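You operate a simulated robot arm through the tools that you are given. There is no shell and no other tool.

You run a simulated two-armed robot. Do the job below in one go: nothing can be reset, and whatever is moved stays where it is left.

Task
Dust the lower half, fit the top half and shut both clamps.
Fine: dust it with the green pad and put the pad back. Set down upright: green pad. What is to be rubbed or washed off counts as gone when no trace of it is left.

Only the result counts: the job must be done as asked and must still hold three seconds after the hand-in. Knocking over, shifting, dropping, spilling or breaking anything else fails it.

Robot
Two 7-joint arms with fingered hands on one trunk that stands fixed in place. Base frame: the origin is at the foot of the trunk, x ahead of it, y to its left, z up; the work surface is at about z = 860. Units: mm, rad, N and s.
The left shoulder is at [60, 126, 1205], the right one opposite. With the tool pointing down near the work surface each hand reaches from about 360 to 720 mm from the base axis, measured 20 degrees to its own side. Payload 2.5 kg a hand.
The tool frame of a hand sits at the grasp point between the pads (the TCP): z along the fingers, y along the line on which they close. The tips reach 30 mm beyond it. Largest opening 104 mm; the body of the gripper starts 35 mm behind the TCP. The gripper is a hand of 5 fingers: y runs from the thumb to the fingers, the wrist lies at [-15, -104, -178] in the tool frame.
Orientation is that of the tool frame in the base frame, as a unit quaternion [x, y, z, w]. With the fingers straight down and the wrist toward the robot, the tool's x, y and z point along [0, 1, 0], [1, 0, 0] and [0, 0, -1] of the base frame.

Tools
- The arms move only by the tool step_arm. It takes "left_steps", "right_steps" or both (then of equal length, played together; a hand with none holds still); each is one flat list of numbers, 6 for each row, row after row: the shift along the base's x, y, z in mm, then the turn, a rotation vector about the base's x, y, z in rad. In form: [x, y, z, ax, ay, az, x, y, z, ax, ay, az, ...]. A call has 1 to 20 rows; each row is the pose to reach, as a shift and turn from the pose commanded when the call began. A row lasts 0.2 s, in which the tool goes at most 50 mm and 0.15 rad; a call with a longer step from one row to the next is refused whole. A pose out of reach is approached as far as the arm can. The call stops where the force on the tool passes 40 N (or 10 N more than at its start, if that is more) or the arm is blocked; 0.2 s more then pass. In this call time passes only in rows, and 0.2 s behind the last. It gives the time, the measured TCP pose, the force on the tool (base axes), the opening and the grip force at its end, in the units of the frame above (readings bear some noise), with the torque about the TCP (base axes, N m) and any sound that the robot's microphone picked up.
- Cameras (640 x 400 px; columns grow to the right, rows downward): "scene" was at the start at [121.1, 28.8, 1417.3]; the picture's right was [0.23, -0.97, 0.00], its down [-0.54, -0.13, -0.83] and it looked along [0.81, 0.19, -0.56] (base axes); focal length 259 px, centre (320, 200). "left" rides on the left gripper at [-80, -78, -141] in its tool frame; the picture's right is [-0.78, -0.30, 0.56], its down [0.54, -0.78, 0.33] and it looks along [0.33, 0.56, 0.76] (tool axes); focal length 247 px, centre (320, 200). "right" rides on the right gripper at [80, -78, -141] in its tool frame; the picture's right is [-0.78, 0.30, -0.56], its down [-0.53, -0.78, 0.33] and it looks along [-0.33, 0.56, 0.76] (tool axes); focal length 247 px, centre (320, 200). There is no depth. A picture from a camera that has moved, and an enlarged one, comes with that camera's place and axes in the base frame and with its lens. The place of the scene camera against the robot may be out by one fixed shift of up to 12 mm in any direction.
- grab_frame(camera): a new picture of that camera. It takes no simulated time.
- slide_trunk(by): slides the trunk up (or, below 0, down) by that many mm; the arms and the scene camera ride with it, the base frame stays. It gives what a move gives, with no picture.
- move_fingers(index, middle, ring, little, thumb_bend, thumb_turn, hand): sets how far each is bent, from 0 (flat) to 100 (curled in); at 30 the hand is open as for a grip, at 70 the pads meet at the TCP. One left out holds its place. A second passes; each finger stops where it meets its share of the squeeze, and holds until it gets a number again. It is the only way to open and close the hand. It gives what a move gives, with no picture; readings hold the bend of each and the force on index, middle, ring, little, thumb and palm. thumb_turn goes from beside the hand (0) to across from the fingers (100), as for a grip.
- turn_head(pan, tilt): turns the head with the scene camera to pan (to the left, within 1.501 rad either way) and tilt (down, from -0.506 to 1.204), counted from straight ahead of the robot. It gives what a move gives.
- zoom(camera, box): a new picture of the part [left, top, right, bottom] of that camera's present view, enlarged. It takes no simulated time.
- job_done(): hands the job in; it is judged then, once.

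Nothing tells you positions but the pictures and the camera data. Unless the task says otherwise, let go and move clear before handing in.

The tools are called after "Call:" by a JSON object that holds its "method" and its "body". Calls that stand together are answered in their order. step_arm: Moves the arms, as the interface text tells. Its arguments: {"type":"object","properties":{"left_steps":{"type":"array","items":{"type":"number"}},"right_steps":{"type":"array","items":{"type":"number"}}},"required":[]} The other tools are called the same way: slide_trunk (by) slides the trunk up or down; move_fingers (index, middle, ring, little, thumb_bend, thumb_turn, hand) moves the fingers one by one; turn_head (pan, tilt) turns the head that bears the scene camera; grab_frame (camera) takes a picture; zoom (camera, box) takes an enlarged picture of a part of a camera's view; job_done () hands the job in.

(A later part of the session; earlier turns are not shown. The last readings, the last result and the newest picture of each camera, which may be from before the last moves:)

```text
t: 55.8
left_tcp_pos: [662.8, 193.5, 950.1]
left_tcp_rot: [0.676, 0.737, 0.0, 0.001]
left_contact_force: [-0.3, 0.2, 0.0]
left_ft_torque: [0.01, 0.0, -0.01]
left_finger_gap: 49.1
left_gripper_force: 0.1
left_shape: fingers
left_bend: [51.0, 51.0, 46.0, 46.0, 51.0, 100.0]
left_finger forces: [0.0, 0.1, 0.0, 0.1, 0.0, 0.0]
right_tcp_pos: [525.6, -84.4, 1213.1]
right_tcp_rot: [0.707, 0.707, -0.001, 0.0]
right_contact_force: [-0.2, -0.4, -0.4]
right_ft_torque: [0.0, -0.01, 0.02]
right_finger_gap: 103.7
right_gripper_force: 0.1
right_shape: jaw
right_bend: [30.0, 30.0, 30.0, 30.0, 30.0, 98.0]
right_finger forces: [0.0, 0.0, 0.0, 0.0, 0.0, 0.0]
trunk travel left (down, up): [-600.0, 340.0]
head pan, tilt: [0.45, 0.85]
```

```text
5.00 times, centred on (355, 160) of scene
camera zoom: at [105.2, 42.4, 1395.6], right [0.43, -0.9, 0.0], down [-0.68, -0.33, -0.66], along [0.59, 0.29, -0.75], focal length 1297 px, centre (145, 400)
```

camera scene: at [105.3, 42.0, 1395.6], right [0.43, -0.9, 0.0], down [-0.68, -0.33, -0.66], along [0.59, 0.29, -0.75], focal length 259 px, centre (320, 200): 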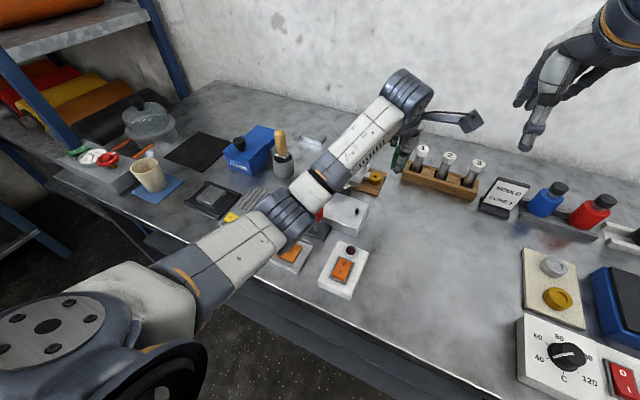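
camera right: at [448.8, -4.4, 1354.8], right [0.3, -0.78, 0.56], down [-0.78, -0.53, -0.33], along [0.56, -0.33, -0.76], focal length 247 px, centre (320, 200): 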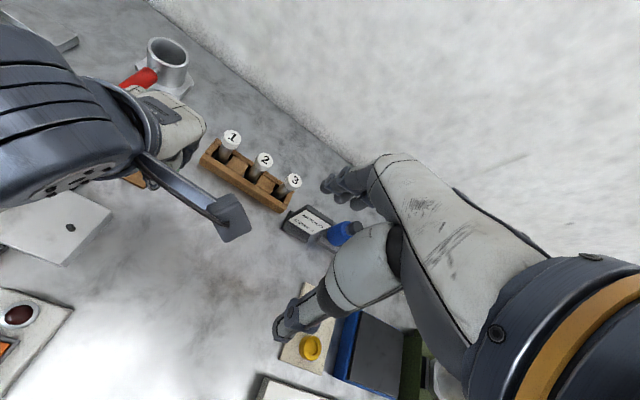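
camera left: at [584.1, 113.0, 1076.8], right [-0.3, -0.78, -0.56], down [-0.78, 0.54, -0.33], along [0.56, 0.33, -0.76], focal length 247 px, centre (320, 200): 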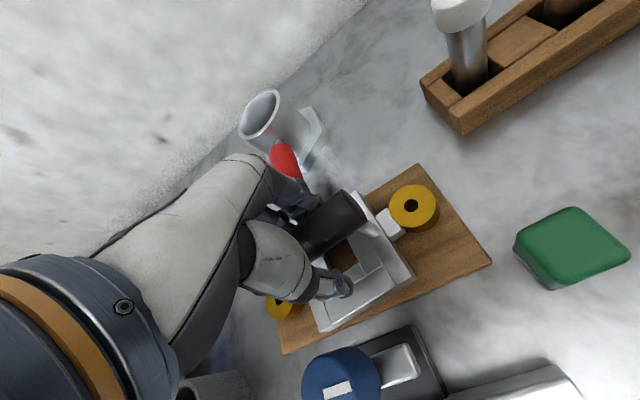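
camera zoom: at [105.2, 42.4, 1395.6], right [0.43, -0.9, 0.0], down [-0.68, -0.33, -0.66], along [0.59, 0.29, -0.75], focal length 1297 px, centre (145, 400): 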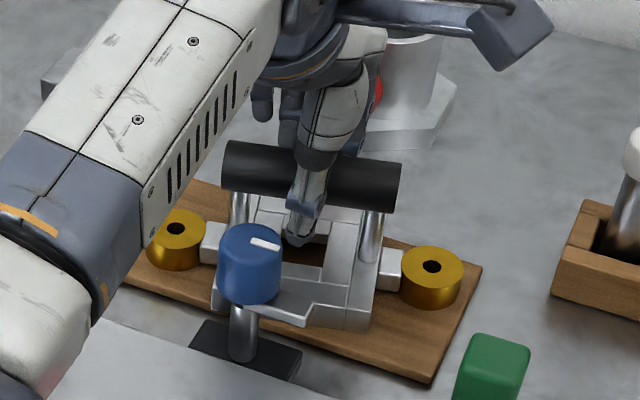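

Call:
{"method": "step_arm", "body": {"left_steps": [-1.2, 1.8, 0, 0, 0, 0.073, -2.5, 3.5, 0, 0, 0, 0.146]}}

Call:
{"method": "move_fingers", "body": {"hand": "left", "index": 72, "middle": 72, "thumb_bend": 72}}

Call:
{"method": "zoom", "body": {"camera": "left", "box": [230, 140, 430, 340]}}

Call:
{"method": "zoom", "body": {"camera": "scene", "box": [315, 120, 395, 200]}}

```text
t: 56.4
left_tcp_pos: [660.5, 197.0, 950.6]
left_tcp_rot: [0.62, 0.785, 0.0, 0.0]
left_contact_force: [0.9, -0.8, 0.1]
left_ft_torque: [0.03, -0.02, 0.0]
left_finger_gap: 48.9
left_gripper_force: 0.0
left_shape: fingers
left_bend: [51.0, 51.0, 46.0, 46.0, 51.0, 100.0]
left_finger forces: [0.0, 0.0, 0.1, 0.0, 0.0, 0.1]
right_tcp_pos: [526.6, -84.1, 1212.8]
right_tcp_rot: [0.707, 0.707, 0.0, 0.001]
right_contact_force: [0.6, -0.2, -0.7]
right_ft_torque: [-0.04, -0.02, -0.02]
right_finger_gap: 103.3
right_gripper_force: 0.0
right_shape: jaw
right_bend: [30.0, 30.0, 30.0, 30.0, 30.0, 98.0]
right_finger forces: [0.1, 0.0, 0.1, 0.0, 0.1, 0.0]
trunk travel left (down, up): [-600.0, 340.0]
head pan, tilt: [0.45, 0.85]
```

```text
t: 57.4
left_tcp_pos: [659.7, 196.9, 949.2]
left_tcp_rot: [0.621, 0.784, -0.001, -0.001]
left_contact_force: [-0.2, 0.8, 0.3]
left_ft_torque: [-0.01, 0.05, -0.01]
left_finger_gap: 16.0
left_gripper_force: 11.4
left_shape: fingers
left_bend: [71.0, 66.0, 46.0, 46.0, 64.0, 100.0]
left_finger forces: [6.9, 5.4, 0.1, 0.0, 10.5, 0.0]
right_tcp_pos: [527.2, -83.5, 1212.7]
right_tcp_rot: [0.708, 0.707, -0.001, 0.0]
right_contact_force: [0.1, 0.5, 1.3]
right_ft_torque: [0.01, 0.0, 0.04]
right_finger_gap: 103.2
right_gripper_force: 0.0
right_shape: jaw
right_bend: [30.0, 30.0, 30.0, 30.0, 30.0, 98.0]
right_finger forces: [0.0, 0.0, 0.0, 0.1, 0.1, 0.1]
trunk travel left (down, up): [-600.0, 340.0]
head pan, tilt: [0.45, 0.85]
```

```text
2.00 times, centred on (330, 240) of left
camera zoom: at [602.7, 101.6, 1091.1], right [-0.11, -0.82, -0.56], down [-0.88, 0.34, -0.33], along [0.46, 0.45, -0.76], focal length 494 px, centre (300, 120)
```

zoom: 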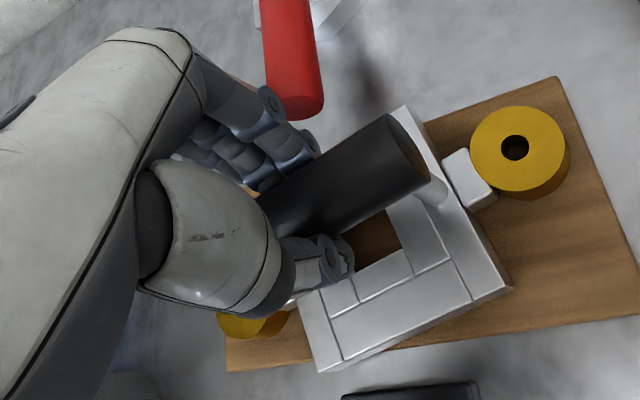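

```text
5.00 times, centred on (355, 160) of scene
camera zoom: at [105.7, 42.5, 1395.5], right [0.43, -0.9, 0.0], down [-0.68, -0.33, -0.66], along [0.59, 0.29, -0.75], focal length 1297 px, centre (145, 400)
```

zoom: 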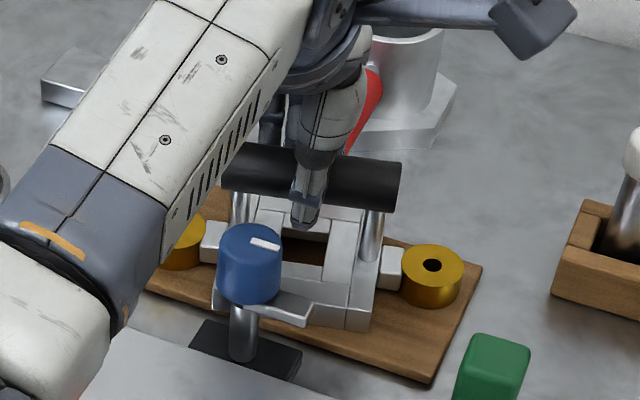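

The grip is balanced (about 11–12 N) and the part did not move. Lifting slowly.

Call:
{"method": "step_arm", "body": {"left_steps": [0, 0, 4, 0, 0, 0, 0, 0, 10, 0, 0, 0, 0, 0, 20, 0, 0, 0, 0, 0, 30, 0, 0, 0]}}

Call:
{"method": "zoom", "body": {"camera": "left", "box": [230, 140, 430, 340]}}

Call:
{"method": "zoom", "body": {"camera": "scene", "box": [315, 120, 395, 200]}}

Call:
{"method": "zoom", "body": {"camera": "right", "box": [0, 40, 200, 240]}}

```text
t: 58.4
left_tcp_pos: [660.3, 196.8, 980.0]
left_tcp_rot: [0.62, 0.784, 0.001, 0.0]
left_contact_force: [0.6, 0.5, -4.4]
left_ft_torque: [-0.01, 0.01, 0.03]
left_finger_gap: 16.1
left_gripper_force: 11.2
left_shape: fingers
left_bend: [71.0, 66.0, 46.0, 46.0, 64.0, 100.0]
left_finger forces: [6.8, 5.2, 0.0, 0.0, 10.8, 0.0]
right_tcp_pos: [526.7, -82.9, 1213.8]
right_tcp_rot: [0.707, 0.707, 0.001, 0.0]
right_contact_force: [0.3, -0.5, 0.3]
right_ft_torque: [-0.01, 0.0, -0.02]
right_finger_gap: 103.4
right_gripper_force: 0.0
right_shape: jaw
right_bend: [30.0, 30.0, 30.0, 30.0, 30.0, 98.0]
right_finger forces: [0.1, 0.0, 0.0, 0.0, 0.1, 0.0]
trunk travel left (down, up): [-600.0, 340.0]
head pan, tilt: [0.45, 0.85]
```

```text
2.00 times, centred on (330, 240) of left
camera zoom: at [603.2, 101.5, 1121.3], right [-0.11, -0.82, -0.56], down [-0.88, 0.34, -0.33], along [0.46, 0.45, -0.76], focal length 494 px, centre (300, 120)
```

zoom: 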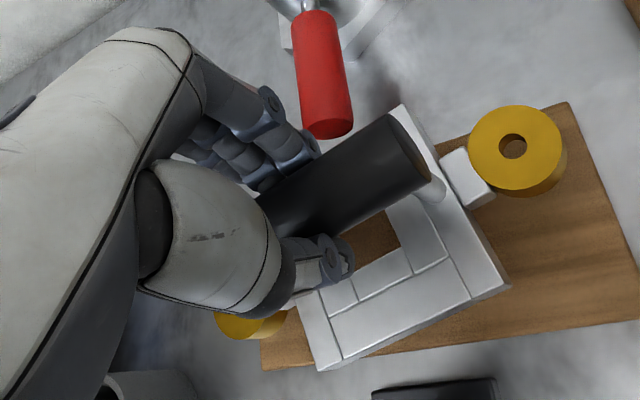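

```text
5.00 times, centred on (355, 160) of scene
camera zoom: at [105.7, 42.5, 1395.5], right [0.43, -0.9, 0.0], down [-0.68, -0.33, -0.66], along [0.59, 0.29, -0.75], focal length 1297 px, centre (145, 400)
```

zoom: 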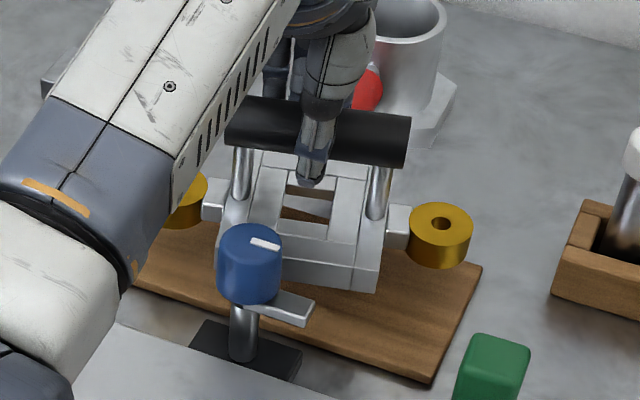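

```text
2.00 times, centred on (100, 140) of right
camera zoom: at [449.2, -3.9, 1354.6], right [0.3, -0.78, 0.56], down [-0.78, -0.53, -0.33], along [0.56, -0.33, -0.76], focal length 494 px, centre (760, 320)
```

zoom: 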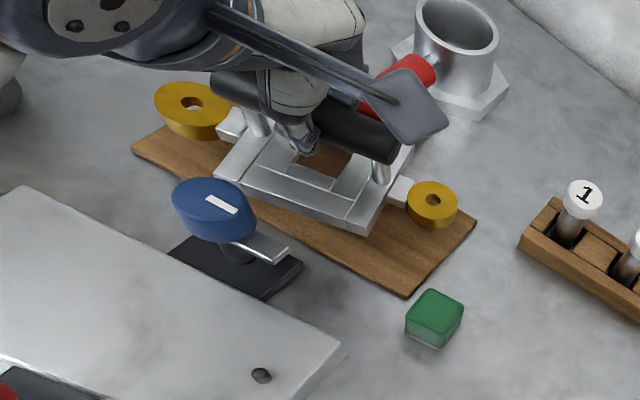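

It hangs level and follows the hand (about 0.45 kg). I'll raise it well above the knobs, carry it over the plate and turn it straight.

Call:
{"method": "step_arm", "body": {"left_steps": [0, 0, 30, 0, 0, 0, 0, 0, 60, 0, 0, 0, 0, 0, 85, 0, 0, 0, -26, 0.4, 85, 0, 0, -0.04, -52, 0.8, 85, 0, 0, -0.08, -78, 1.2, 85, 0, 0, -0.12, -104, 1.6, 85, 0, 0, -0.16, -130, 2, 85, 0, 0, -0.2, -155.7, 2.3, 85, 0, 0, -0.232]}}

Call:
{"method": "grab_frame", "body": {"camera": "left"}}

Call:
{"method": "grab_frame", "body": {"camera": "scene"}}

Call:
{"method": "grab_frame", "body": {"camera": "right"}}

```text
t: 60.4
left_tcp_pos: [502.6, 199.6, 1064.3]
left_tcp_rot: [0.707, 0.707, 0.0, 0.0]
left_contact_force: [-0.6, -0.3, -4.5]
left_ft_torque: [-0.02, 0.03, 0.02]
left_finger_gap: 15.5
left_gripper_force: 10.9
left_shape: fingers
left_bend: [71.0, 66.0, 46.0, 46.0, 64.0, 100.0]
left_finger forces: [6.4, 4.6, 0.0, 0.1, 10.2, 0.1]
right_tcp_pos: [526.2, -84.1, 1212.6]
right_tcp_rot: [0.707, 0.707, 0.0, 0.0]
right_contact_force: [-0.4, -1.1, -0.1]
right_ft_torque: [0.02, 0.02, -0.01]
right_finger_gap: 103.6
right_gripper_force: 0.1
right_shape: jaw
right_bend: [30.0, 30.0, 30.0, 30.0, 30.0, 98.0]
right_finger forces: [0.0, 0.0, 0.0, 0.0, 0.1, 0.0]
trunk travel left (down, up): [-600.0, 340.0]
head pan, tilt: [0.45, 0.85]
```

```text
taken
camera left: at [424.6, 119.0, 1206.1], right [-0.3, -0.78, -0.56], down [-0.78, 0.54, -0.33], along [0.56, 0.33, -0.76], focal length 247 px, centre (320, 200)
```

left: 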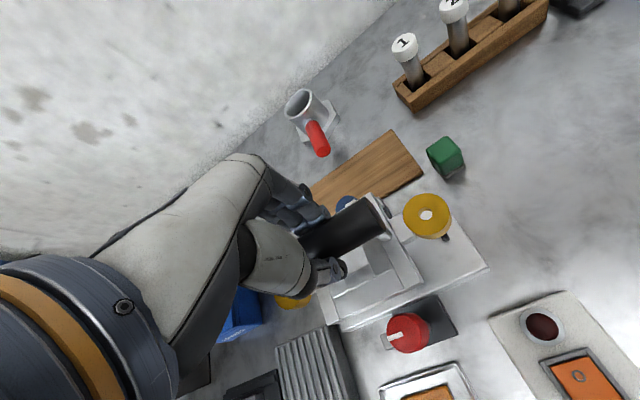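

```text
taken
camera scene: at [105.4, 42.6, 1395.6], right [0.43, -0.9, 0.0], down [-0.68, -0.33, -0.66], along [0.59, 0.29, -0.75], focal length 259 px, centre (320, 200)
```

scene: 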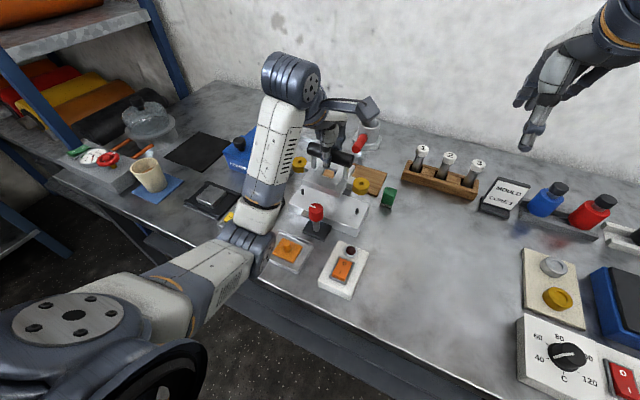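

```text
taken
camera right: at [448.9, -3.8, 1354.8], right [0.3, -0.78, 0.56], down [-0.78, -0.53, -0.33], along [0.56, -0.33, -0.76], focal length 247 px, centre (320, 200)
```

right: 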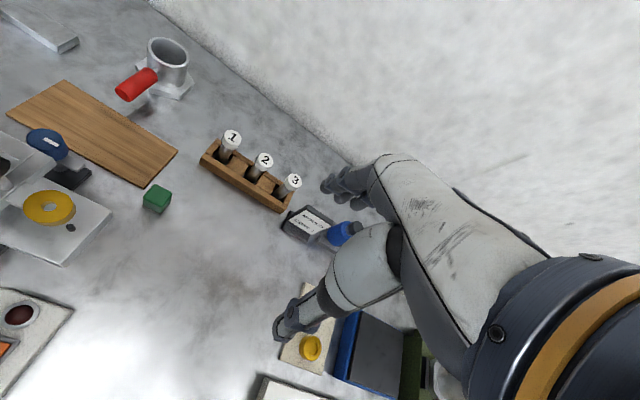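

The top half hangs over the plate and the board didn't move. I'll measure rings against pins from several views.

Call:
{"method": "zoom", "body": {"camera": "left", "box": [270, 160, 500, 350]}}

Call:
{"method": "zoom", "body": {"camera": "scene", "box": [280, 135, 390, 240]}}

Call:
{"method": "zoom", "body": {"camera": "right", "box": [0, 130, 120, 280]}}

```text
2.11 times, centred on (385, 255) of left
camera zoom: at [424.6, 119.0, 1206.1], right [-0.3, -0.78, -0.56], down [-0.78, 0.54, -0.33], along [0.56, 0.33, -0.76], focal length 520 px, centre (183, 84)
```

zoom: 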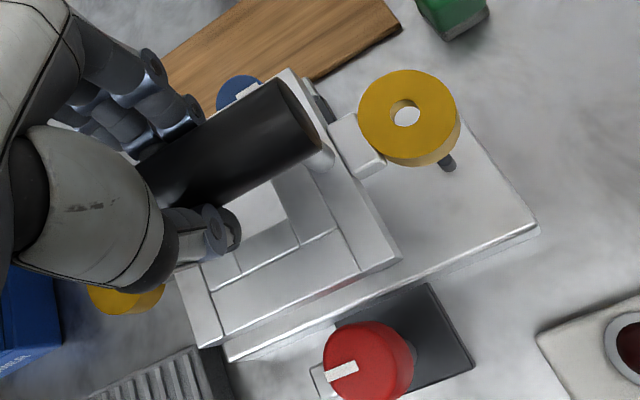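

```text
3.81 times, centred on (335, 188) of scene
camera zoom: at [105.4, 42.6, 1395.6], right [0.43, -0.9, 0.0], down [-0.68, -0.33, -0.66], along [0.59, 0.29, -0.75], focal length 988 px, centre (263, 248)
```

zoom: 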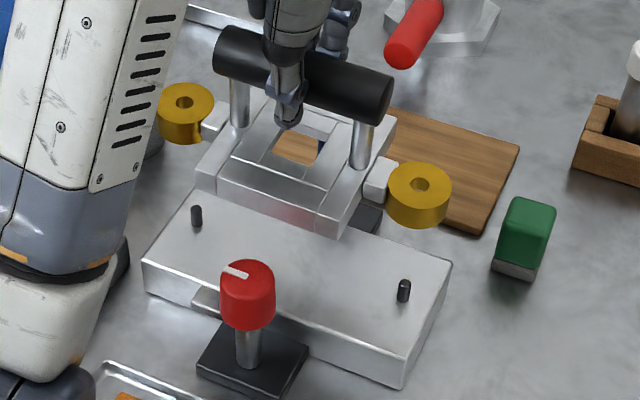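

```text
2.67 times, centred on (60, 205) of right
camera zoom: at [448.9, -3.8, 1354.8], right [0.3, -0.78, 0.56], down [-0.78, -0.53, -0.33], along [0.56, -0.33, -0.76], focal length 659 px, centre (1013, 187)
```

zoom: 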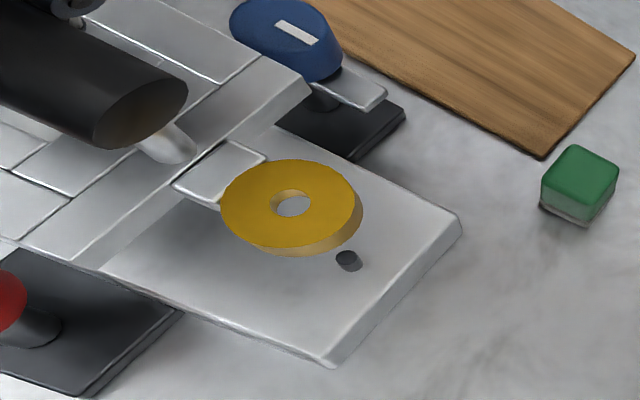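

Rings are about 4–5 mm too far toward −x and yawed about −2° relative to the pins. I'll correct that and lower to just above the pins for a finer look.

Call:
{"method": "step_arm", "body": {"left_steps": [2, 0, -15, 0, 0, 0.018, 4.5, 0, -35, 0, 0, 0.035, 4.5, 0, -50, 0, 0, 0.035, 4.5, 0, -62, 0, 0, 0.035]}}

Call:
{"method": "zoom", "body": {"camera": "left", "box": [330, 160, 480, 290]}}

Call:
{"method": "zoom", "body": {"camera": "scene", "box": [285, 145, 385, 235]}}

Call:
{"method": "zoom", "body": {"camera": "right", "box": [0, 150, 120, 280]}}

```text
t: 61.4
left_tcp_pos: [509.2, 198.8, 1003.5]
left_tcp_rot: [0.695, 0.719, 0.0, -0.001]
left_contact_force: [0.8, -0.4, -4.0]
left_ft_torque: [-0.01, -0.03, 0.02]
left_finger_gap: 15.6
left_gripper_force: 10.7
left_shape: fingers
left_bend: [71.0, 66.0, 46.0, 46.0, 64.0, 100.0]
left_finger forces: [6.3, 4.7, 0.1, 0.1, 10.0, 0.1]
right_tcp_pos: [526.5, -83.1, 1211.8]
right_tcp_rot: [0.707, 0.707, 0.0, 0.0]
right_contact_force: [-0.1, 0.0, -0.7]
right_ft_torque: [0.01, 0.01, 0.0]
right_finger_gap: 103.6
right_gripper_force: 0.1
right_shape: jaw
right_bend: [30.0, 30.0, 30.0, 30.0, 30.0, 98.0]
right_finger forces: [0.0, 0.0, 0.1, 0.0, 0.0, 0.0]
trunk travel left (down, up): [-600.0, 340.0]
head pan, tilt: [0.45, 0.85]
```

```text
3.08 times, centred on (405, 225) of left
camera zoom: at [433.4, 116.3, 1144.5], right [-0.27, -0.79, -0.56], down [-0.8, 0.51, -0.33], along [0.54, 0.35, -0.76], focal length 760 px, centre (58, 123)
```

zoom: 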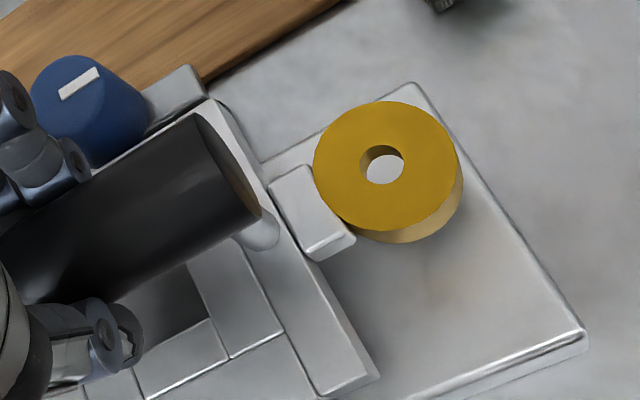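

```text
4.44 times, centred on (335, 190) of scene
camera zoom: at [105.7, 42.6, 1395.5], right [0.43, -0.9, 0.0], down [-0.68, -0.33, -0.66], along [0.59, 0.29, -0.75], focal length 1153 px, centre (253, 244)
```

zoom: 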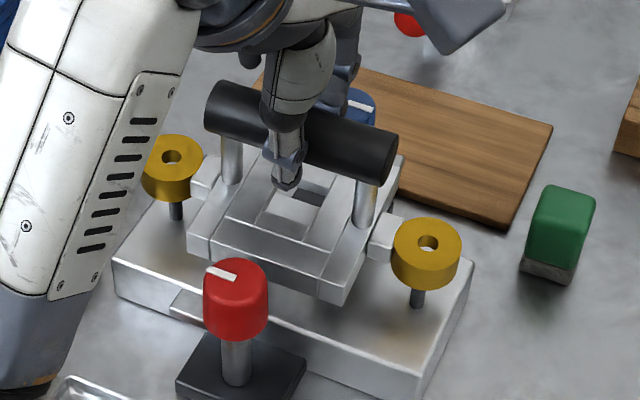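

```text
3.08 times, centred on (60, 215) of right
camera zoom: at [449.2, -3.8, 1354.7], right [0.3, -0.78, 0.56], down [-0.78, -0.53, -0.33], along [0.56, -0.33, -0.76], focal length 760 px, centre (1120, 154)
```

zoom: 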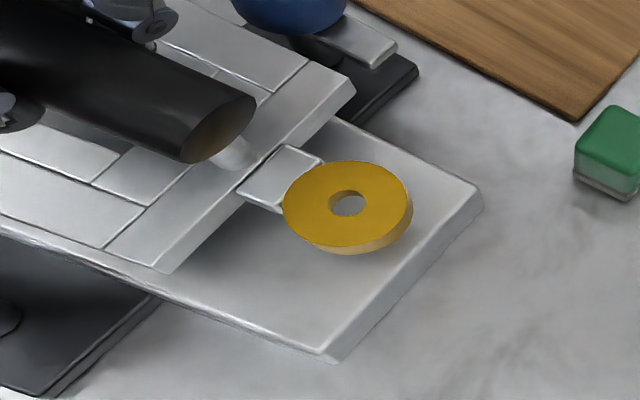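

Now the right camera and the scene agree that the rings sit about 5.5 mm too far in +x and 1.4 mm in +y, with the yaw good. I'll correct and go lower, to a few mm above the pin tops.

Call:
{"method": "step_arm", "body": {"left_steps": [-3, -0.8, 0, 0, 0, 0, -5.5, -1.4, -4, 0, 0, 0, -5.5, -1.4, -10, 0, 0, 0]}}

Call:
{"method": "zoom", "body": {"camera": "left", "box": [380, 190, 460, 260]}}

Call:
{"method": "zoom", "body": {"camera": "scene", "box": [285, 145, 385, 235]}}

Call:
{"method": "zoom", "body": {"camera": "right", "box": [20, 180, 100, 260]}}

Call:
{"method": "zoom", "body": {"camera": "scene", "box": [355, 180, 395, 220]}}

```text
t: 62.2
left_tcp_pos: [503.1, 197.7, 993.3]
left_tcp_rot: [0.694, 0.72, 0.0, 0.0]
left_contact_force: [0.2, 0.4, -4.2]
left_ft_torque: [0.02, 0.01, 0.0]
left_finger_gap: 15.6
left_gripper_force: 10.3
left_shape: fingers
left_bend: [71.0, 66.0, 46.0, 46.0, 64.0, 100.0]
left_finger forces: [6.3, 4.8, 0.0, 0.0, 10.0, 0.0]
right_tcp_pos: [527.1, -84.5, 1211.5]
right_tcp_rot: [0.707, 0.707, -0.001, 0.0]
right_contact_force: [0.0, -0.1, -0.5]
right_ft_torque: [-0.01, 0.01, 0.01]
right_finger_gap: 103.7
right_gripper_force: 0.1
right_shape: jaw
right_bend: [30.0, 30.0, 30.0, 30.0, 30.0, 98.0]
right_finger forces: [0.0, 0.0, 0.0, 0.0, 0.2, 0.0]
trunk travel left (down, up): [-600.0, 340.0]
head pan, tilt: [0.45, 0.85]
```

```text
5.71 times, centred on (420, 225) of left
camera zoom: at [428.4, 115.0, 1134.5], right [-0.27, -0.79, -0.56], down [-0.79, 0.51, -0.33], along [0.54, 0.35, -0.76], focal length 1411 px, centre (-251, 57)
```

zoom: 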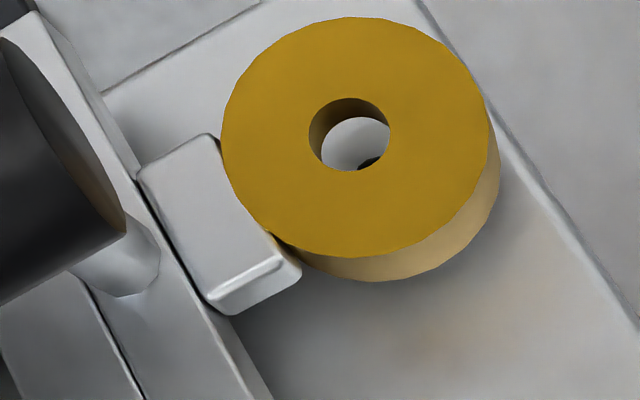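

```text
4.44 times, centred on (335, 190) of scene
camera zoom: at [105.6, 42.6, 1395.5], right [0.43, -0.9, 0.0], down [-0.68, -0.33, -0.66], along [0.59, 0.29, -0.75], focal length 1153 px, centre (253, 244)
```

zoom: 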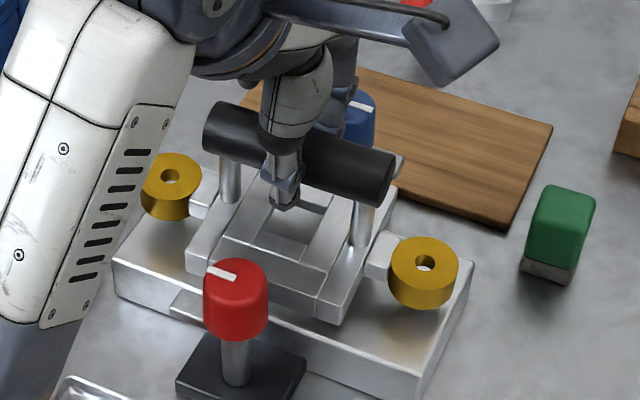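

```text
5.00 times, centred on (60, 220) of right
camera zoom: at [449.1, -3.8, 1354.7], right [0.3, -0.78, 0.56], down [-0.78, -0.53, -0.33], along [0.56, -0.33, -0.76], focal length 1235 px, centre (1620, 100)
```

zoom: 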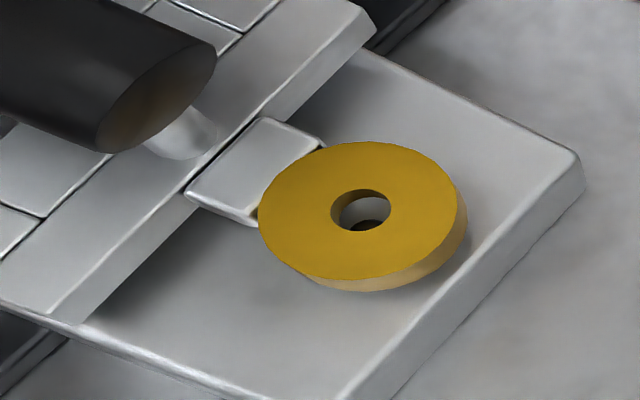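

```text
10.00 times, centred on (375, 200) of scene
camera zoom: at [105.6, 42.6, 1395.5], right [0.43, -0.9, 0.0], down [-0.68, -0.33, -0.66], along [0.59, 0.29, -0.75], focal length 2593 px, centre (-230, 200)
```

zoom: 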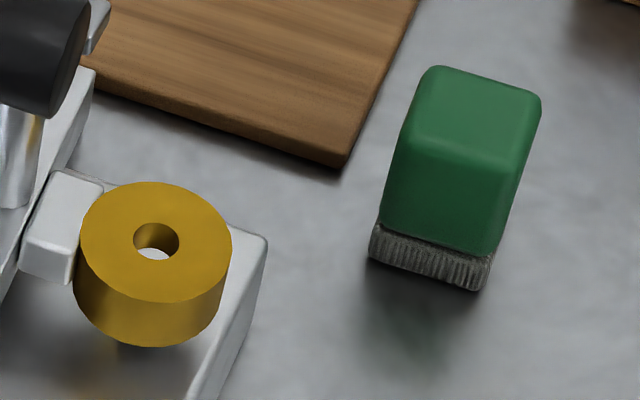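

The pins are now visible through the holes and alignment is within about 1 mm. A tiny correction, then I lower gently onto the pins, watching the force.

Call:
{"method": "step_arm", "body": {"left_steps": [-0.6, 0.3, -2, 0, 0, 0, -0.6, 0.3, -4, 0, 0, 0, -0.6, 0.3, -6, 0, 0, 0, -0.6, 0.3, -8, 0, 0, 0]}}

Call:
{"method": "zoom", "body": {"camera": "left", "box": [380, 190, 460, 260]}}

Call:
{"method": "zoom", "body": {"camera": "right", "box": [20, 180, 100, 260]}}

Call:
{"method": "zoom", "body": {"camera": "scene", "box": [285, 145, 385, 235]}}

```text
t: 63.2
left_tcp_pos: [501.6, 197.4, 984.5]
left_tcp_rot: [0.695, 0.719, -0.001, -0.001]
left_contact_force: [0.1, 0.5, -3.8]
left_ft_torque: [-0.02, 0.01, -0.01]
left_finger_gap: 15.5
left_gripper_force: 10.8
left_shape: fingers
left_bend: [71.0, 66.0, 46.0, 46.0, 64.0, 100.0]
left_finger forces: [6.3, 4.8, 0.0, 0.0, 10.0, 0.0]
right_tcp_pos: [527.7, -84.4, 1210.8]
right_tcp_rot: [0.707, 0.707, -0.001, 0.0]
right_contact_force: [0.5, 0.0, -1.0]
right_ft_torque: [0.01, -0.03, 0.01]
right_finger_gap: 103.4
right_gripper_force: 0.1
right_shape: jaw
right_bend: [30.0, 30.0, 30.0, 30.0, 30.0, 98.0]
right_finger forces: [0.0, 0.0, 0.0, 0.0, 0.0, 0.0]
trunk travel left (down, up): [-600.0, 340.0]
head pan, tilt: [0.45, 0.85]
```

```text
5.71 times, centred on (420, 225) of left
camera zoom: at [427.6, 115.3, 1126.1], right [-0.27, -0.79, -0.56], down [-0.79, 0.51, -0.33], along [0.54, 0.35, -0.76], focal length 1411 px, centre (-251, 57)
```

zoom: 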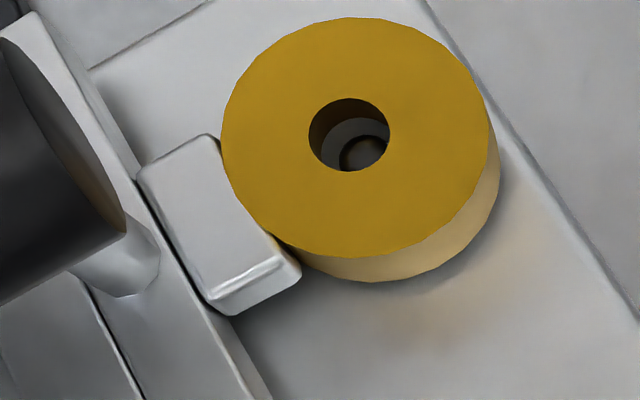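

```text
5.00 times, centred on (60, 220) of right
camera zoom: at [449.1, -3.8, 1354.7], right [0.3, -0.78, 0.56], down [-0.78, -0.53, -0.33], along [0.56, -0.33, -0.76], focal length 1235 px, centre (1620, 100)
```

zoom: 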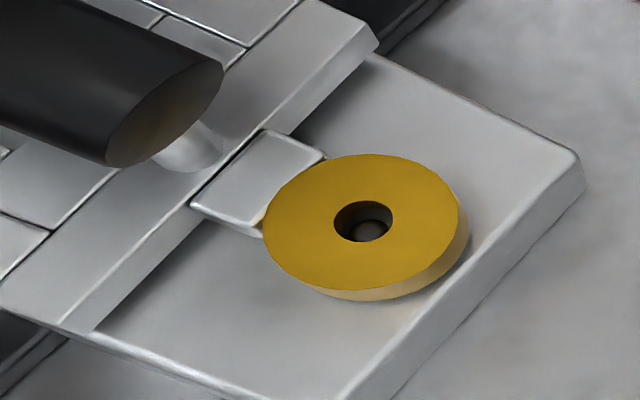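

```text
4.44 times, centred on (335, 190) of scene
camera zoom: at [105.6, 42.6, 1395.5], right [0.43, -0.9, 0.0], down [-0.68, -0.33, -0.66], along [0.59, 0.29, -0.75], focal length 1153 px, centre (253, 244)
```

zoom: 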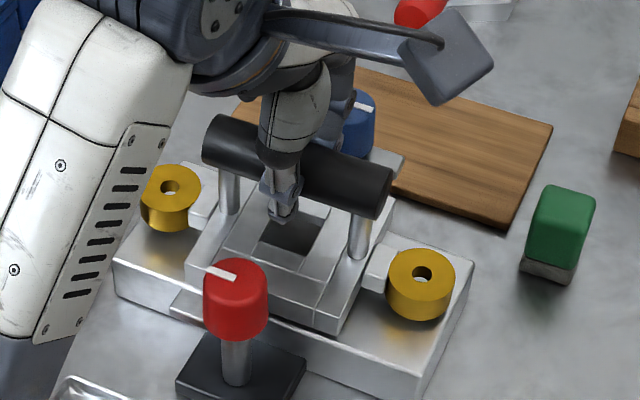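

The pin is inside the hole's outline. A last correction of about half a millimetre, then on down.

Call:
{"method": "step_arm", "body": {"left_steps": [-0.5, -0.7, 0, 0, 0, 0, -0.5, -0.7, -2, 0, 0, 0, -0.5, -0.7, -4, 0, 0, 0, -0.5, -0.7, -5, 0, 0, 0]}}

Call:
{"method": "zoom", "body": {"camera": "left", "box": [380, 190, 460, 260]}}

Call:
{"method": "zoom", "body": {"camera": "scene", "box": [285, 145, 385, 235]}}

```text
t: 64.2
left_tcp_pos: [502.4, 195.9, 979.5]
left_tcp_rot: [0.695, 0.719, 0.0, 0.0]
left_contact_force: [0.4, -0.1, -2.2]
left_ft_torque: [0.03, -0.05, -0.02]
left_finger_gap: 15.4
left_gripper_force: 9.9
left_shape: fingers
left_bend: [71.0, 66.0, 46.0, 46.0, 64.0, 100.0]
left_finger forces: [5.9, 4.3, 0.1, 0.1, 9.8, 0.0]
right_tcp_pos: [526.6, -84.1, 1213.1]
right_tcp_rot: [0.707, 0.707, 0.0, 0.0]
right_contact_force: [-0.1, -0.8, -0.1]
right_ft_torque: [0.01, 0.02, -0.01]
right_finger_gap: 103.6
right_gripper_force: 0.2
right_shape: jaw
right_bend: [30.0, 30.0, 30.0, 30.0, 30.0, 98.0]
right_finger forces: [0.1, 0.1, 0.0, 0.0, 0.1, 0.0]
trunk travel left (down, up): [-600.0, 340.0]
head pan, tilt: [0.45, 0.85]
```

```text
5.71 times, centred on (420, 225) of left
camera zoom: at [427.5, 114.5, 1121.7], right [-0.27, -0.79, -0.56], down [-0.79, 0.51, -0.33], along [0.54, 0.35, -0.76], focal length 1411 px, centre (-251, 57)
```

zoom: 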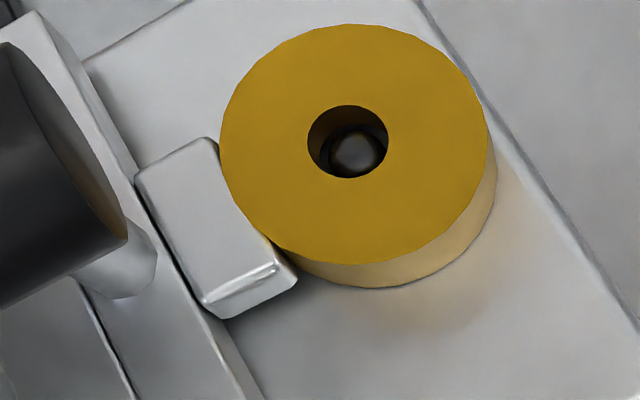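

```text
4.44 times, centred on (335, 190) of scene
camera zoom: at [105.5, 42.5, 1395.6], right [0.43, -0.9, 0.0], down [-0.68, -0.33, -0.66], along [0.59, 0.29, -0.75], focal length 1153 px, centre (253, 244)
```

zoom: 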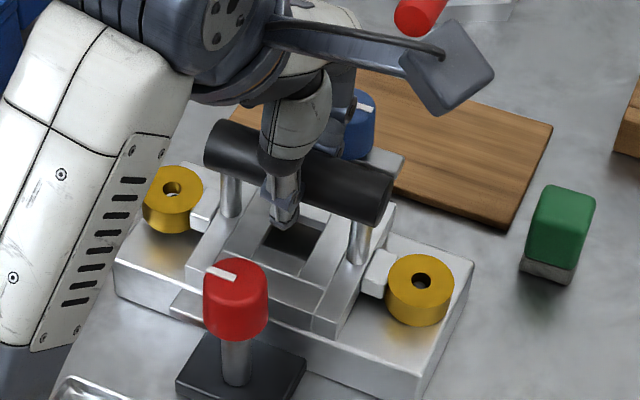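

The right ring went down, but the left ring appears to rest on its pin. I'll look closely at the left ring.

Call:
{"method": "zoom", "body": {"camera": "scene", "box": [300, 165, 340, 205]}}

Call:
{"method": "zoom", "body": {"camera": "scene", "box": [355, 185, 395, 225]}}

Call:
{"method": "zoom", "body": {"camera": "left", "box": [230, 200, 340, 330]}}

Call:
{"method": "zoom", "body": {"camera": "right", "box": [0, 150, 120, 280]}}

```text
10.00 times, centred on (320, 185) of scene
camera zoom: at [105.5, 42.5, 1395.6], right [0.43, -0.9, 0.0], down [-0.68, -0.33, -0.66], along [0.59, 0.29, -0.75], focal length 2593 px, centre (320, 350)
```

zoom: 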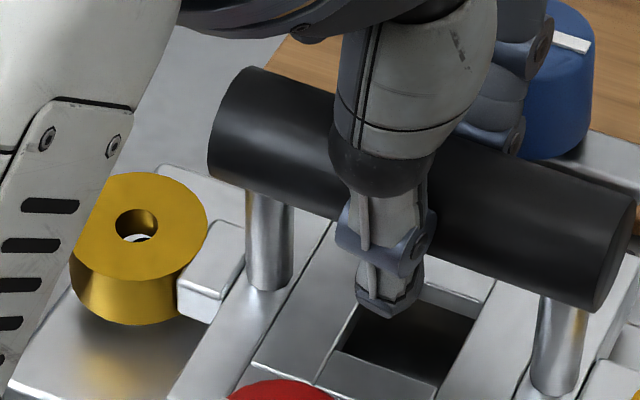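

```text
10.00 times, centred on (375, 205) of scene
camera zoom: at [105.5, 42.5, 1395.6], right [0.43, -0.9, 0.0], down [-0.68, -0.33, -0.66], along [0.59, 0.29, -0.75], focal length 2593 px, centre (-230, 150)
```

zoom: 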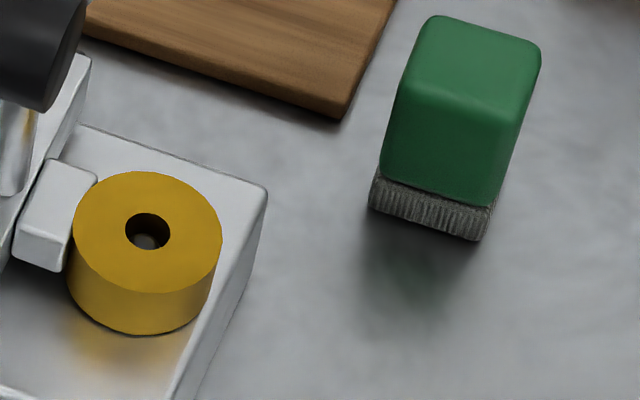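

```text
3.08 times, centred on (285, 265) of left
camera zoom: at [427.5, 114.5, 1121.7], right [-0.27, -0.79, -0.56], down [-0.79, 0.51, -0.33], along [0.54, 0.35, -0.76], focal length 760 px, centre (428, 0)
```

zoom: 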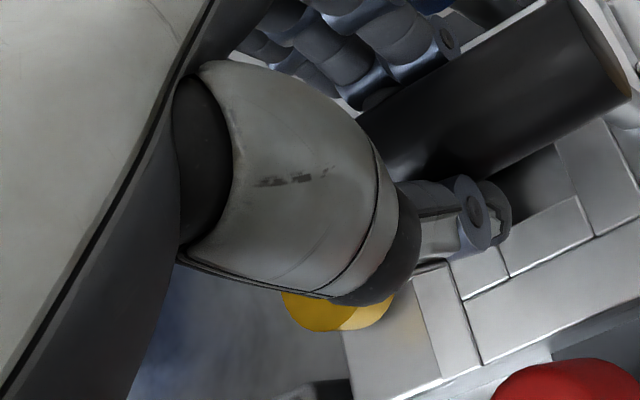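

```text
3.08 times, centred on (60, 215) of right
camera zoom: at [449.0, -3.9, 1354.7], right [0.3, -0.78, 0.56], down [-0.78, -0.53, -0.33], along [0.56, -0.33, -0.76], focal length 760 px, centre (1120, 154)
```

zoom: 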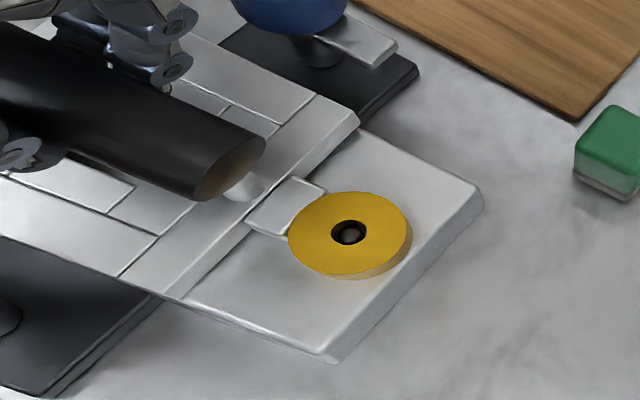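

Ring L rests on its pin top: the part seems yawed slightly too far counter-clockwise, leaving the left ring about 2 mm too far in −x. I'll lift a little, turn it back by about 1° and try again.

Call:
{"method": "step_arm", "body": {"left_steps": [0, 0, 3, 0, 0, 0, 0, 0, 6, 0, 0, 0, 0.2, 0.3, 6, 0, 0, -0.02]}}

Call:
{"method": "zoom", "body": {"camera": "scene", "box": [300, 165, 340, 205]}}

Call:
{"method": "zoom", "body": {"camera": "left", "box": [380, 190, 460, 260]}}

Call:
{"method": "zoom", "body": {"camera": "scene", "box": [355, 185, 395, 225]}}

```text
t: 65.0
left_tcp_pos: [503.2, 196.5, 985.7]
left_tcp_rot: [0.702, 0.712, 0.0, -0.001]
left_contact_force: [-0.9, 0.8, -4.8]
left_ft_torque: [-0.01, -0.01, 0.03]
left_finger_gap: 15.8
left_gripper_force: 10.5
left_shape: fingers
left_bend: [71.0, 66.0, 46.0, 46.0, 64.0, 100.0]
left_finger forces: [6.3, 4.9, 0.0, 0.0, 10.1, 0.0]
right_tcp_pos: [526.6, -83.4, 1212.0]
right_tcp_rot: [0.708, 0.707, 0.0, 0.0]
right_contact_force: [0.7, -0.9, 0.0]
right_ft_torque: [-0.01, 0.04, 0.01]
right_finger_gap: 103.5
right_gripper_force: 0.2
right_shape: jaw
right_bend: [30.0, 30.0, 30.0, 30.0, 30.0, 98.0]
right_finger forces: [0.1, 0.0, 0.0, 0.1, 0.0, 0.1]
trunk travel left (down, up): [-600.0, 340.0]
head pan, tilt: [0.45, 0.85]
```

```text
10.00 times, centred on (320, 185) of scene
camera zoom: at [105.6, 42.6, 1395.5], right [0.43, -0.9, 0.0], down [-0.68, -0.33, -0.66], along [0.59, 0.29, -0.75], focal length 2593 px, centre (320, 350)
```

zoom: 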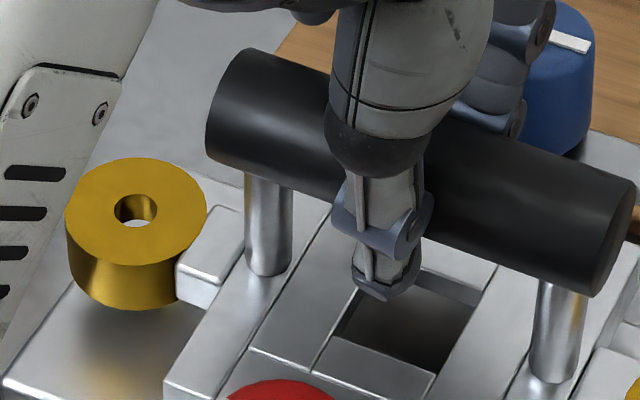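

```text
5.71 times, centred on (420, 225) of left
camera zoom: at [426.2, 116.5, 1126.9], right [-0.29, -0.78, -0.56], down [-0.78, 0.52, -0.33], along [0.55, 0.34, -0.76], focal length 1411 px, centre (-251, 57)
```

zoom: 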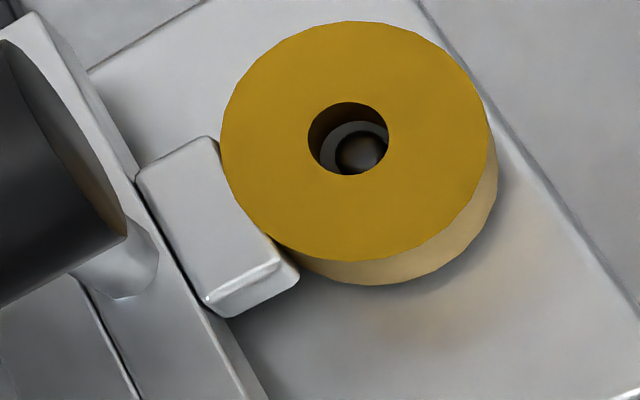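

```text
10.00 times, centred on (375, 205) of scene
camera zoom: at [105.6, 42.6, 1395.5], right [0.43, -0.9, 0.0], down [-0.68, -0.33, -0.66], along [0.59, 0.29, -0.75], focal length 2593 px, centre (-230, 150)
```

zoom: 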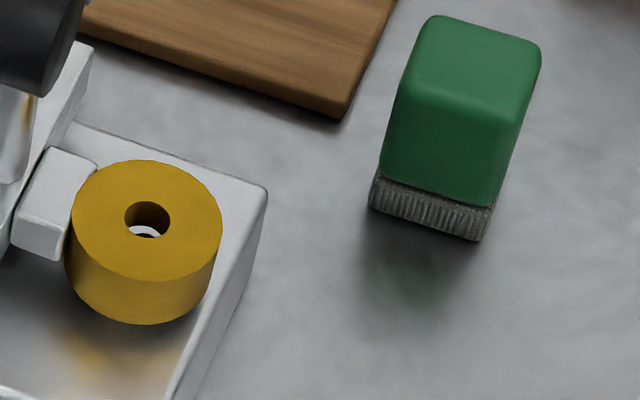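

Call:
{"method": "zoom", "body": {"camera": "scene", "box": [302, 172, 318, 186]}}

Call:
{"method": "zoom", "body": {"camera": "scene", "box": [356, 193, 372, 207]}}

Call:
{"method": "zoom", "body": {"camera": "scene", "box": [295, 160, 380, 220]}}

```text
16.00 times, centred on (310, 179) of scene
camera zoom: at [105.6, 42.6, 1395.5], right [0.43, -0.9, 0.0], down [-0.68, -0.33, -0.66], along [0.59, 0.29, -0.75], focal length 4149 px, centre (480, 536)
```

zoom: 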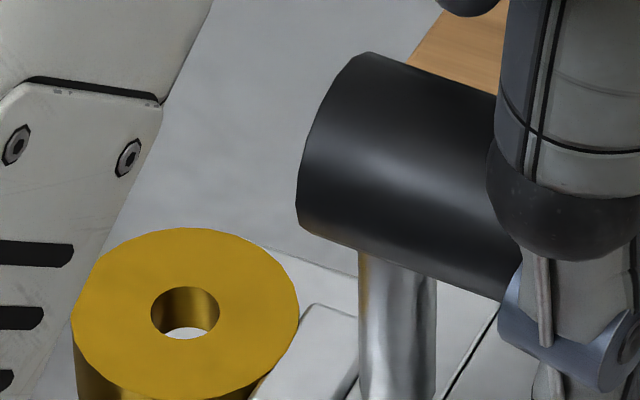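

```text
16.00 times, centred on (364, 200) of scene
camera zoom: at [105.6, 42.6, 1395.5], right [0.43, -0.9, 0.0], down [-0.68, -0.33, -0.66], along [0.59, 0.29, -0.75], focal length 4149 px, centre (-384, 200)
```

zoom: 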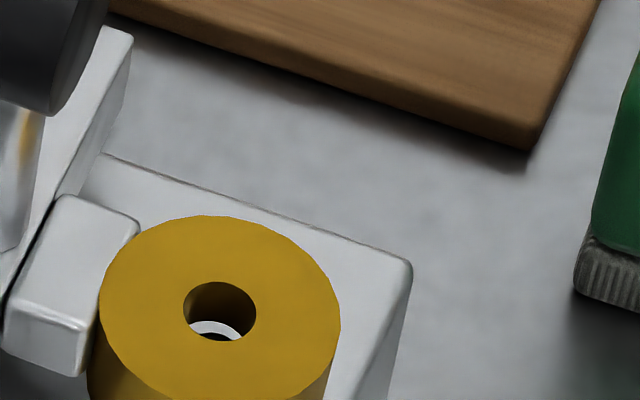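

```text
6.67 times, centred on (338, 190) of scene
camera zoom: at [105.6, 42.6, 1395.5], right [0.43, -0.9, 0.0], down [-0.68, -0.33, -0.66], along [0.59, 0.29, -0.75], focal length 1729 px, centre (203, 267)
```

zoom: 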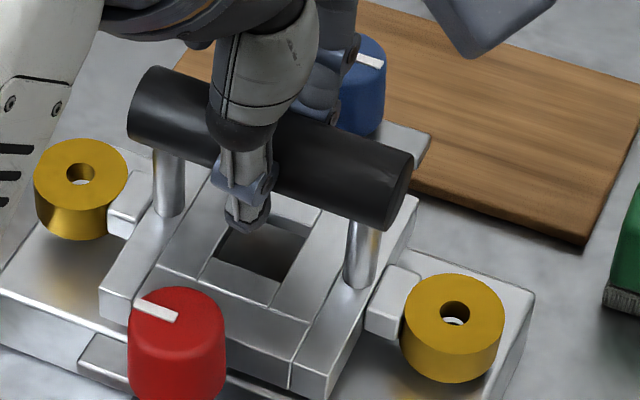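

The measurements (ring spacing and apparent size) indicate the part hangs rolled, with the left ring about 5–6 mm higher than the right. I'll raise a bit and roll the hand slightly to level it.

Call:
{"method": "step_arm", "body": {"left_steps": [0, 0, 6, 0, 0, 0, 0, 1.2, 6, -0.02, 0, 0, 0, 2.4, 6, -0.04, 0, 0]}}

Call:
{"method": "zoom", "body": {"camera": "scene", "box": [302, 172, 318, 186]}}

Call:
{"method": "zoom", "body": {"camera": "scene", "box": [356, 193, 372, 207]}}

Call:
{"method": "zoom", "body": {"camera": "scene", "box": [295, 160, 380, 220]}}

Call:
{"method": "zoom", "body": {"camera": "left", "box": [380, 190, 460, 260]}}

Call:
{"method": "zoom", "body": {"camera": "right", "box": [20, 180, 100, 260]}}

```text
t: 65.8
left_tcp_pos: [502.6, 199.3, 991.8]
left_tcp_rot: [0.702, 0.712, -0.015, 0.014]
left_contact_force: [0.8, -0.2, -4.7]
left_ft_torque: [0.01, 0.0, 0.02]
left_finger_gap: 15.5
left_gripper_force: 10.7
left_shape: fingers
left_bend: [71.0, 66.0, 46.0, 46.0, 64.0, 100.0]
left_finger forces: [6.5, 4.5, 0.0, 0.0, 10.1, 0.0]
right_tcp_pos: [527.5, -84.0, 1212.2]
right_tcp_rot: [0.707, 0.707, 0.001, 0.001]
right_contact_force: [0.4, -0.4, -0.1]
right_ft_torque: [-0.01, 0.03, 0.01]
right_finger_gap: 103.5
right_gripper_force: 0.0
right_shape: jaw
right_bend: [30.0, 30.0, 30.0, 30.0, 30.0, 98.0]
right_finger forces: [0.0, 0.1, 0.0, 0.0, 0.0, 0.0]
trunk travel left (down, up): [-600.0, 340.0]
head pan, tilt: [0.45, 0.85]
```

```text
16.00 times, centred on (310, 179) of scene
camera zoom: at [105.6, 42.6, 1395.5], right [0.43, -0.9, 0.0], down [-0.68, -0.33, -0.66], along [0.59, 0.29, -0.75], focal length 4149 px, centre (480, 536)
```

zoom: 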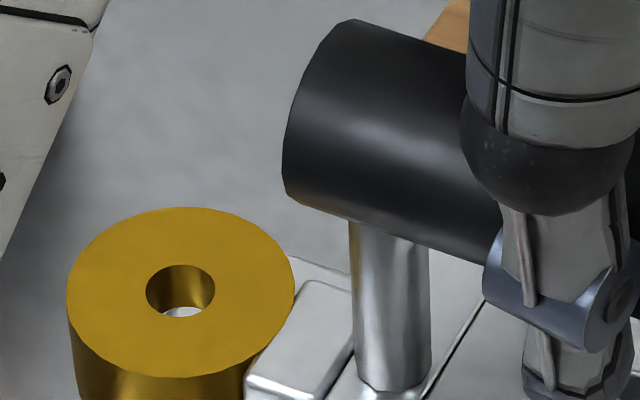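

```text
16.00 times, centred on (364, 200) of scene
camera zoom: at [105.6, 42.6, 1395.5], right [0.43, -0.9, 0.0], down [-0.68, -0.33, -0.66], along [0.59, 0.29, -0.75], focal length 4149 px, centre (-384, 200)
```

zoom: 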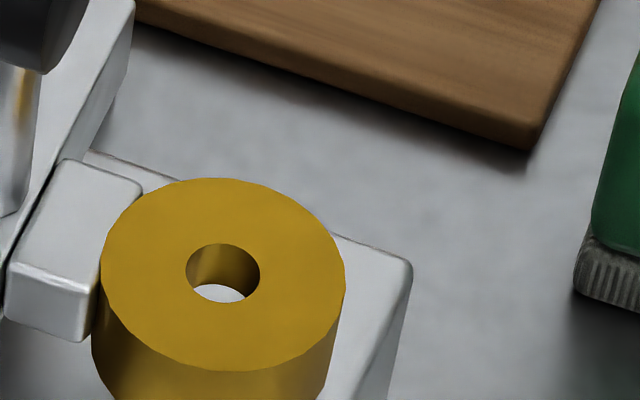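

```text
6.67 times, centred on (338, 190) of scene
camera zoom: at [105.6, 42.6, 1395.5], right [0.43, -0.9, 0.0], down [-0.68, -0.33, -0.66], along [0.59, 0.29, -0.75], focal length 1729 px, centre (203, 267)
```

zoom: 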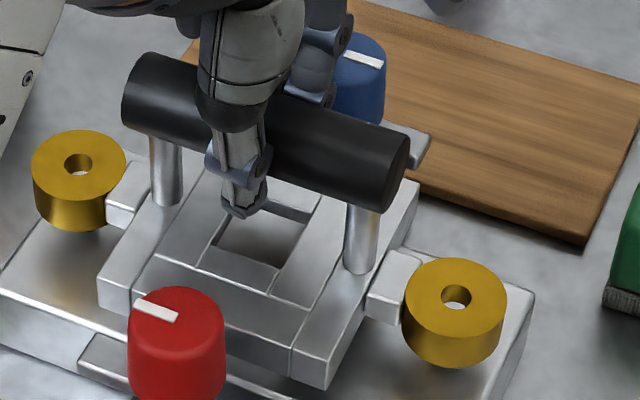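

```text
5.71 times, centred on (420, 225) of left
camera zoom: at [426.1, 124.7, 1136.9], right [-0.29, -0.8, -0.52], down [-0.78, 0.51, -0.35], along [0.55, 0.31, -0.77], focal length 1411 px, centre (-251, 57)
```

zoom: 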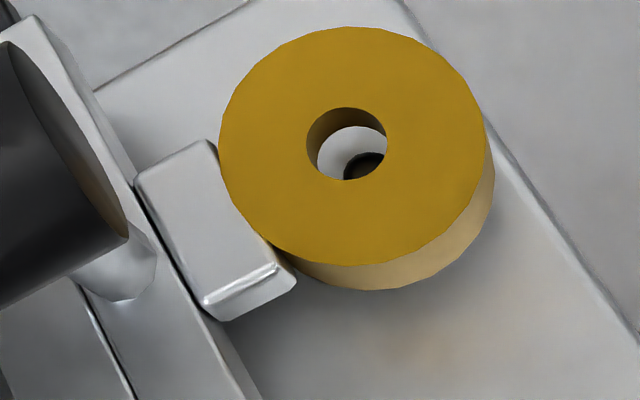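

```text
5.00 times, centred on (60, 220) of right
camera zoom: at [449.1, -3.8, 1354.7], right [0.3, -0.78, 0.56], down [-0.78, -0.53, -0.33], along [0.56, -0.33, -0.76], focal length 1235 px, centre (1620, 100)
```

zoom: 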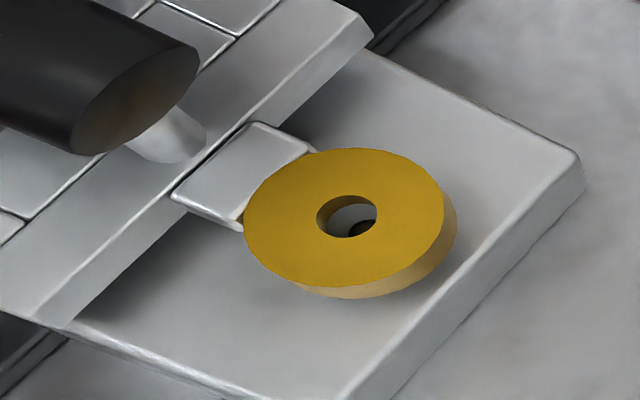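

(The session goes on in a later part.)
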